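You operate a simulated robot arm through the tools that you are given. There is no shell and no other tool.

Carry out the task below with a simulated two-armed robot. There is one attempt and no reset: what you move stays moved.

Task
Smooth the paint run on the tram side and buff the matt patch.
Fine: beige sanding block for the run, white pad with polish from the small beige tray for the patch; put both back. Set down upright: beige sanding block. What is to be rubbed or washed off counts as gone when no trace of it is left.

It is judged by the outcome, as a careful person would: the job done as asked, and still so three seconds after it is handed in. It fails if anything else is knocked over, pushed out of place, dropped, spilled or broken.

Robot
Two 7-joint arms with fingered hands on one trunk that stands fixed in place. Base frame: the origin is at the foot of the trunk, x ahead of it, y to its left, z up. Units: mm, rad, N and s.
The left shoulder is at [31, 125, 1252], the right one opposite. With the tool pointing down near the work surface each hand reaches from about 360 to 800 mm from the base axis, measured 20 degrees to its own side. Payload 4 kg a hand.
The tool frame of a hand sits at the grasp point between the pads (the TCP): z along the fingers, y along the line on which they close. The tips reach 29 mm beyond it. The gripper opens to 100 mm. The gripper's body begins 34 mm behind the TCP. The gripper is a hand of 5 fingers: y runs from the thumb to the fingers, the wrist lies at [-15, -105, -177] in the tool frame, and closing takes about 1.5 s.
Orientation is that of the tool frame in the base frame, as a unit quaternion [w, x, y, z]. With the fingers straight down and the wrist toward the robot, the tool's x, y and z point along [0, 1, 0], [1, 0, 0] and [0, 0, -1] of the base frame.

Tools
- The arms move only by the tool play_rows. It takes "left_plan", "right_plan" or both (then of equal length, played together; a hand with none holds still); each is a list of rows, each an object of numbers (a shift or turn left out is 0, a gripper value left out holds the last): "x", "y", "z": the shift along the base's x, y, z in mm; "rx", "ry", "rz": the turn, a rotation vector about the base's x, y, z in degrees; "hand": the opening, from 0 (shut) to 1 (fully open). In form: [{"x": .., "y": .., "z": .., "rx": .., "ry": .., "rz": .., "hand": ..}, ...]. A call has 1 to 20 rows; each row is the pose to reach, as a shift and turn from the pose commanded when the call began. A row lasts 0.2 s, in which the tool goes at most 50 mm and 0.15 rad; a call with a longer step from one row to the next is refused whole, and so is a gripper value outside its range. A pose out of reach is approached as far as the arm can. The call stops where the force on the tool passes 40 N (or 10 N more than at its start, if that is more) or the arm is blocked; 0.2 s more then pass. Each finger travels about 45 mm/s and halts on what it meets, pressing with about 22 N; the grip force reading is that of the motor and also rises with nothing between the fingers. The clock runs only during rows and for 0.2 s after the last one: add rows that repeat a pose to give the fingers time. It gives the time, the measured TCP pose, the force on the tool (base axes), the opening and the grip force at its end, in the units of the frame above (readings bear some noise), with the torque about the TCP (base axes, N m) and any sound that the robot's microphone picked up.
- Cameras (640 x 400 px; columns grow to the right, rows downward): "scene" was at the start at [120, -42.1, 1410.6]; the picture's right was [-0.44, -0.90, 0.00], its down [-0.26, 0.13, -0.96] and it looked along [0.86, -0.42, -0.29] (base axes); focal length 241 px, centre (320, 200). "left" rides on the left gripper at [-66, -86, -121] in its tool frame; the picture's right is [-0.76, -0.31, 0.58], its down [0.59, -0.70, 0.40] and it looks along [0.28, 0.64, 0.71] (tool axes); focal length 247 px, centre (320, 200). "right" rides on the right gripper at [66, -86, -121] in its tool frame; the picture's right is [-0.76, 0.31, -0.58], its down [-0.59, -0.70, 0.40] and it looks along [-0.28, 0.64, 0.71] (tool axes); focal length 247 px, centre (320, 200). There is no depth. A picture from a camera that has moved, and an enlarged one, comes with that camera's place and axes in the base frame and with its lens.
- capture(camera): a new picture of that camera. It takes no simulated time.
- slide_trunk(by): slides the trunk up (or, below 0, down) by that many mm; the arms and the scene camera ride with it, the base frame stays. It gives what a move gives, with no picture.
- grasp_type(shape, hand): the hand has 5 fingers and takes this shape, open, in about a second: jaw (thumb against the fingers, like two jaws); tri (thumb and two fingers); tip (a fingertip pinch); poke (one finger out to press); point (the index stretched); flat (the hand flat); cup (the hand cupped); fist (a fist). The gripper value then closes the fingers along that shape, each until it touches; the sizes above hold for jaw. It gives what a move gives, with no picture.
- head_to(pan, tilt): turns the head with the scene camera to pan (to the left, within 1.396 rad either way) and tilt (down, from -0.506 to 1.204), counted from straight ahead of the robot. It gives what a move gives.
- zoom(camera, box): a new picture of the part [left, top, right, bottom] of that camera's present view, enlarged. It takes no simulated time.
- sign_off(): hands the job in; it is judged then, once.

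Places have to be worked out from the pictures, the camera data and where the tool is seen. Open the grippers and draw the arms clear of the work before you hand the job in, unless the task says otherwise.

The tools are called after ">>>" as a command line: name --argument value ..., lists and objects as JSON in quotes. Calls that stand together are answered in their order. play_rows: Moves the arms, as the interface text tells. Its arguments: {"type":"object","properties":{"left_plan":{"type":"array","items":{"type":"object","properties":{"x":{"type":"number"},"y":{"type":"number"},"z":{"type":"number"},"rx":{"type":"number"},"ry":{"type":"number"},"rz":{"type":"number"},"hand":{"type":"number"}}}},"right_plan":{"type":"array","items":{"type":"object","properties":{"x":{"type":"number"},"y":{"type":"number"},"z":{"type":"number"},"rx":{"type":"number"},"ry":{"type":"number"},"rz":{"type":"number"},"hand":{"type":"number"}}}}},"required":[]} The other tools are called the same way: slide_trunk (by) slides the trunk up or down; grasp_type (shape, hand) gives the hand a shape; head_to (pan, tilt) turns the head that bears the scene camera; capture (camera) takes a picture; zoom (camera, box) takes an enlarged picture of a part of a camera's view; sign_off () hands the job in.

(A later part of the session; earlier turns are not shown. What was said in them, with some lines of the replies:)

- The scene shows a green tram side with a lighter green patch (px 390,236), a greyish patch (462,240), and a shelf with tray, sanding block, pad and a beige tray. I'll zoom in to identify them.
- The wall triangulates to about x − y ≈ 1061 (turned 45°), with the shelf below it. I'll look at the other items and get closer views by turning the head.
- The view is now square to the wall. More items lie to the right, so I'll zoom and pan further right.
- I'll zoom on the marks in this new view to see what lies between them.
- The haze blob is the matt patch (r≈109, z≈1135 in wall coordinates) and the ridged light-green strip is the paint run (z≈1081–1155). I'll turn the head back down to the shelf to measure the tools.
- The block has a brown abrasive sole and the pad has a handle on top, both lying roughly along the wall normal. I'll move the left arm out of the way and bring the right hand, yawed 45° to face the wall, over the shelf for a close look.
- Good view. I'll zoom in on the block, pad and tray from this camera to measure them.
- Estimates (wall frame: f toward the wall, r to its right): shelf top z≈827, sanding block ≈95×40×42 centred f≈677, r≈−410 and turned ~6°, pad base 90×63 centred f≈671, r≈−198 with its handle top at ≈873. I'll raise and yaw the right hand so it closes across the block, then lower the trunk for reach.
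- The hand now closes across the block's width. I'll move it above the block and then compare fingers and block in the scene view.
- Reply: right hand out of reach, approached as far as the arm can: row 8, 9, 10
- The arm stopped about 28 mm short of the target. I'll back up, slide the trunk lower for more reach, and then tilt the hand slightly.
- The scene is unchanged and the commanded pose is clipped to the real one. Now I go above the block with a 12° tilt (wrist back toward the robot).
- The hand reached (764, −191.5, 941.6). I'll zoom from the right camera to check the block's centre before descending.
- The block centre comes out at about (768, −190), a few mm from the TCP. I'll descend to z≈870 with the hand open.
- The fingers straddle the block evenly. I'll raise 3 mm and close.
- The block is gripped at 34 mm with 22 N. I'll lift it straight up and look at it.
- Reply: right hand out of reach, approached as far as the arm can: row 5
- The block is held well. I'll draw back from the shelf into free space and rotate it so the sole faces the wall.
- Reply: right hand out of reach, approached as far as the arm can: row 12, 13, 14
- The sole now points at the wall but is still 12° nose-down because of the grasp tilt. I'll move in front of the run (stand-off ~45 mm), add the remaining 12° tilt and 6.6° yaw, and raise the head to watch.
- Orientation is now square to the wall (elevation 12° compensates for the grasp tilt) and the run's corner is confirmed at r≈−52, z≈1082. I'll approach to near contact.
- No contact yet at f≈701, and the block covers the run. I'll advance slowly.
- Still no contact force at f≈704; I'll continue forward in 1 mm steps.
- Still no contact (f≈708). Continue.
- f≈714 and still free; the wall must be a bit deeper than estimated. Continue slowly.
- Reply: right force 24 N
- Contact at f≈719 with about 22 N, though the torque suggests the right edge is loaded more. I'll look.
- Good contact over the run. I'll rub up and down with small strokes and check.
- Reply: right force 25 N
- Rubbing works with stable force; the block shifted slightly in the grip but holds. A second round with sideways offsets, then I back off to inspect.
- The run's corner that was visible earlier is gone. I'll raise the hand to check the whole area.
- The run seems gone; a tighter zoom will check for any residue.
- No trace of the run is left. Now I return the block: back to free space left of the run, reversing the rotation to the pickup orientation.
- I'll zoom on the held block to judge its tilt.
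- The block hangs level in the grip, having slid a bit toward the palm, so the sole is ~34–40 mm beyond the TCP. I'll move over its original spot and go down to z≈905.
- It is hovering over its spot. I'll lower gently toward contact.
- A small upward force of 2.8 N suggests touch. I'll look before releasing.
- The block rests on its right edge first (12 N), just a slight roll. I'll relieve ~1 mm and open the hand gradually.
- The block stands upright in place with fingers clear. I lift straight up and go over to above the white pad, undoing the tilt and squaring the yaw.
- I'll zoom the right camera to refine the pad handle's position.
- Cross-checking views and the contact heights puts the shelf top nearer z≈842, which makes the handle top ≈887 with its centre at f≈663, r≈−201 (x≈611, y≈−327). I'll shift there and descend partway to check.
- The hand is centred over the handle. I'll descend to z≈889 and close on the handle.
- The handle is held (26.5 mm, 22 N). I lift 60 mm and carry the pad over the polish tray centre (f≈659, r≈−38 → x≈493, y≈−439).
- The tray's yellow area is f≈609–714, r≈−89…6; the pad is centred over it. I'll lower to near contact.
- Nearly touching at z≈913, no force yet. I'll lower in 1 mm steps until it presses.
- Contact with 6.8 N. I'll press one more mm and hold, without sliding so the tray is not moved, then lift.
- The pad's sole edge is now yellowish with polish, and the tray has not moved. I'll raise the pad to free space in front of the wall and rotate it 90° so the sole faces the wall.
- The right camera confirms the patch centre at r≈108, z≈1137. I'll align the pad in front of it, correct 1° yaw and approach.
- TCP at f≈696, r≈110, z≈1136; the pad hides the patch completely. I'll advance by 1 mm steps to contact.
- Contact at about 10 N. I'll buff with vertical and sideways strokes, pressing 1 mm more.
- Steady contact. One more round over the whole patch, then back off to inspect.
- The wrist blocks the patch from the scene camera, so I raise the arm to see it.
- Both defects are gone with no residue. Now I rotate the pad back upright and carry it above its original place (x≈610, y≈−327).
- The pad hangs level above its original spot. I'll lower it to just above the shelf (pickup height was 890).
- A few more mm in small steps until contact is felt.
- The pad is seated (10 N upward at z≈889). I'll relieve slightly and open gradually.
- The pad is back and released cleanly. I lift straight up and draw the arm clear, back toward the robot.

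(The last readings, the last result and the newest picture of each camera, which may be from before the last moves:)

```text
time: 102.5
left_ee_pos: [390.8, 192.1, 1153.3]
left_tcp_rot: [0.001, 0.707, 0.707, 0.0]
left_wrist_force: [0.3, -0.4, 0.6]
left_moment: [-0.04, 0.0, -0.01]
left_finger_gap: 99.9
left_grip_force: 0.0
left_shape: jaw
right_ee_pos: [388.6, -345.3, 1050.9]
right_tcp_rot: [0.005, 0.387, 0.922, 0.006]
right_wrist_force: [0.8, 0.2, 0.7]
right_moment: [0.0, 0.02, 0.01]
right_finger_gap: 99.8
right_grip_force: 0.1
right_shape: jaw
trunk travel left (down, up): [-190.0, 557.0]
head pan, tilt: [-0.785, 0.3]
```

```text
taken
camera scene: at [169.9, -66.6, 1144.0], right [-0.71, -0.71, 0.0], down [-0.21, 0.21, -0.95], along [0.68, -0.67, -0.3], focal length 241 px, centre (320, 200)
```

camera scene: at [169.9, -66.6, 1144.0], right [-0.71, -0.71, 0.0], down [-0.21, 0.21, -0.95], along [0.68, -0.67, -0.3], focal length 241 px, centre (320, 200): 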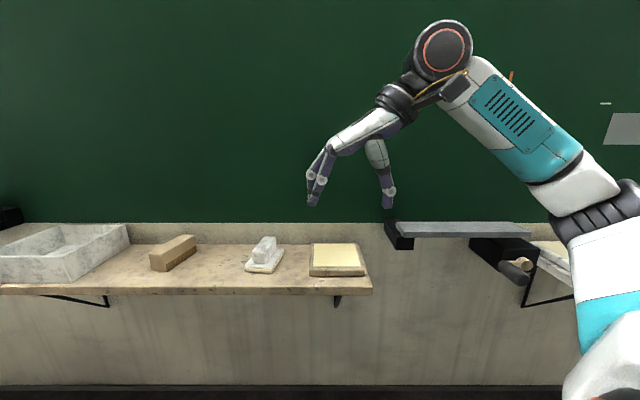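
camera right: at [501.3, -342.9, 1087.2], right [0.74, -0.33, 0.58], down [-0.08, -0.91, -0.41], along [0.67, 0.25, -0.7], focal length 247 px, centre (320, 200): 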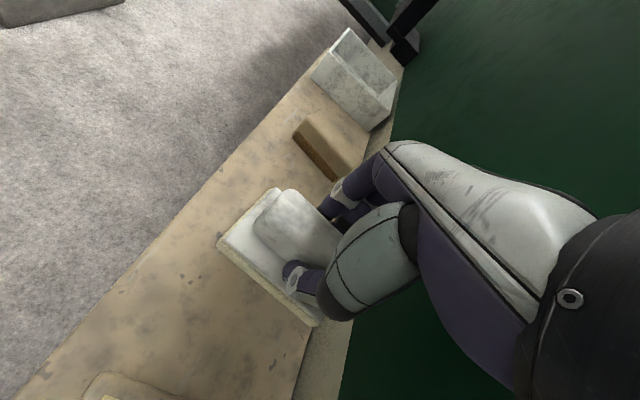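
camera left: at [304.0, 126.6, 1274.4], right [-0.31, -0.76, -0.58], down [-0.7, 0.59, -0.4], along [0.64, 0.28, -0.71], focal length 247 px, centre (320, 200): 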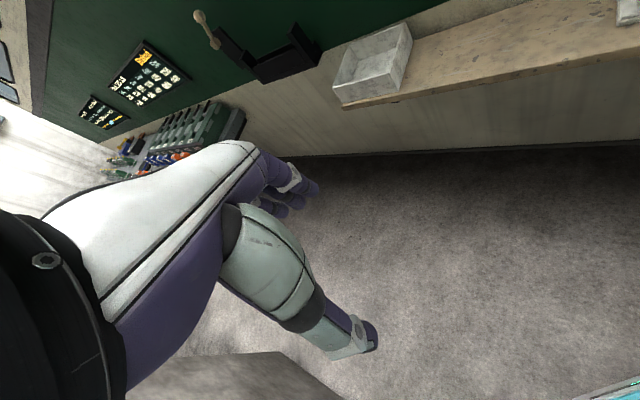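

Everything on the shelf is in place. For a last check of the wall from a clear angle I'll raise the trunk 220 mm (arms ride along in free space) and look again.

>>> slide_trunk --by 220

>>> capture --camera "scene"

>>> zoom --camera "scene" --box '[260, 170, 460, 295]'

>>> capture --camera "right"

```text
time: 104.8
left_ee_pos: [390.7, 192.4, 1372.4]
left_tcp_rot: [-0.001, 0.707, 0.707, 0.0]
left_wrist_force: [0.3, -1.8, 0.1]
left_moment: [-0.01, 0.0, -0.01]
left_finger_gap: 99.6
left_grip_force: 0.2
left_shape: jaw
right_ee_pos: [392.0, -346.3, 1267.5]
right_tcp_rot: [0.004, 0.386, 0.923, 0.007]
right_wrist_force: [-0.5, -0.4, 0.5]
right_moment: [-0.01, 0.0, 0.0]
right_finger_gap: 99.7
right_grip_force: 0.1
right_shape: jaw
trunk travel left (down, up): [-410.0, 337.0]
head pan, tilt: [-0.785, 0.3]
```

```text
taken
camera scene: at [108.5, -66.7, 1369.8], right [-0.71, -0.71, 0.0], down [-0.21, 0.21, -0.96], along [0.68, -0.68, -0.3], focal length 241 px, centre (320, 200)
```

scene: 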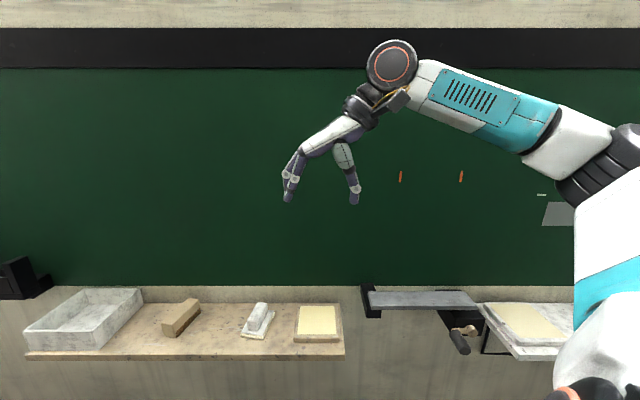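

```text
3.20 times, centred on (360, 232) of scene
camera zoom: at [108.5, -66.7, 1369.8], right [-0.71, -0.71, 0.0], down [-0.21, 0.21, -0.96], along [0.68, -0.68, -0.3], focal length 770 px, centre (192, 96)
```

zoom: 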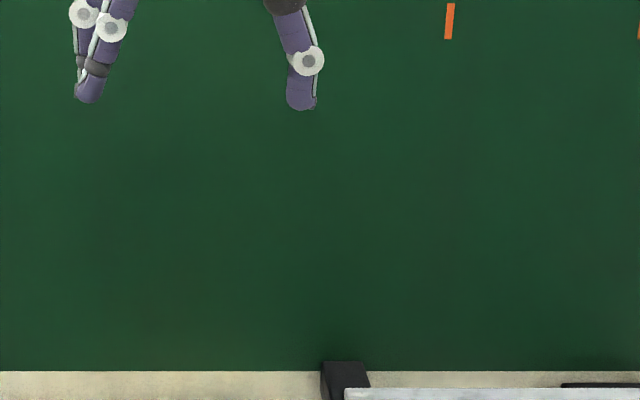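

```text
taken
camera right: at [282.3, -363.0, 1388.8], right [0.74, -0.33, 0.58], down [-0.08, -0.91, -0.41], along [0.67, 0.25, -0.7], focal length 247 px, centre (320, 200)
```

right: 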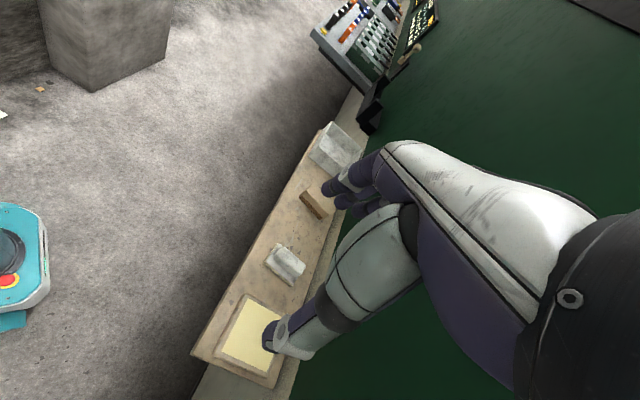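

The wall is clean where the run and the patch were. The block stands upright and the pad and tray are in place. Both hands are open and clear, so I hand in.

>>> sign_off

```text
The job is handed in.
```

The paint run and the matt patch are both gone from the tram side. Close-up views of both spots show no trace of either.

- **Run:** I sanded it with the beige block, then set the block back upright on the shelf in its original spot, to within a few millimetres.
- **Patch:** I pressed the white pad onto the polish in the small beige tray, buffed the patch, and put the pad back where it was. Its sole still has some polish on it.
- **Surroundings:** The polish tray did not move, and nothing else was knocked or shifted in the final views. Both hands are open and clear of the work.

The job has been handed in. No result came back with it, so this rests on my own checks just before.
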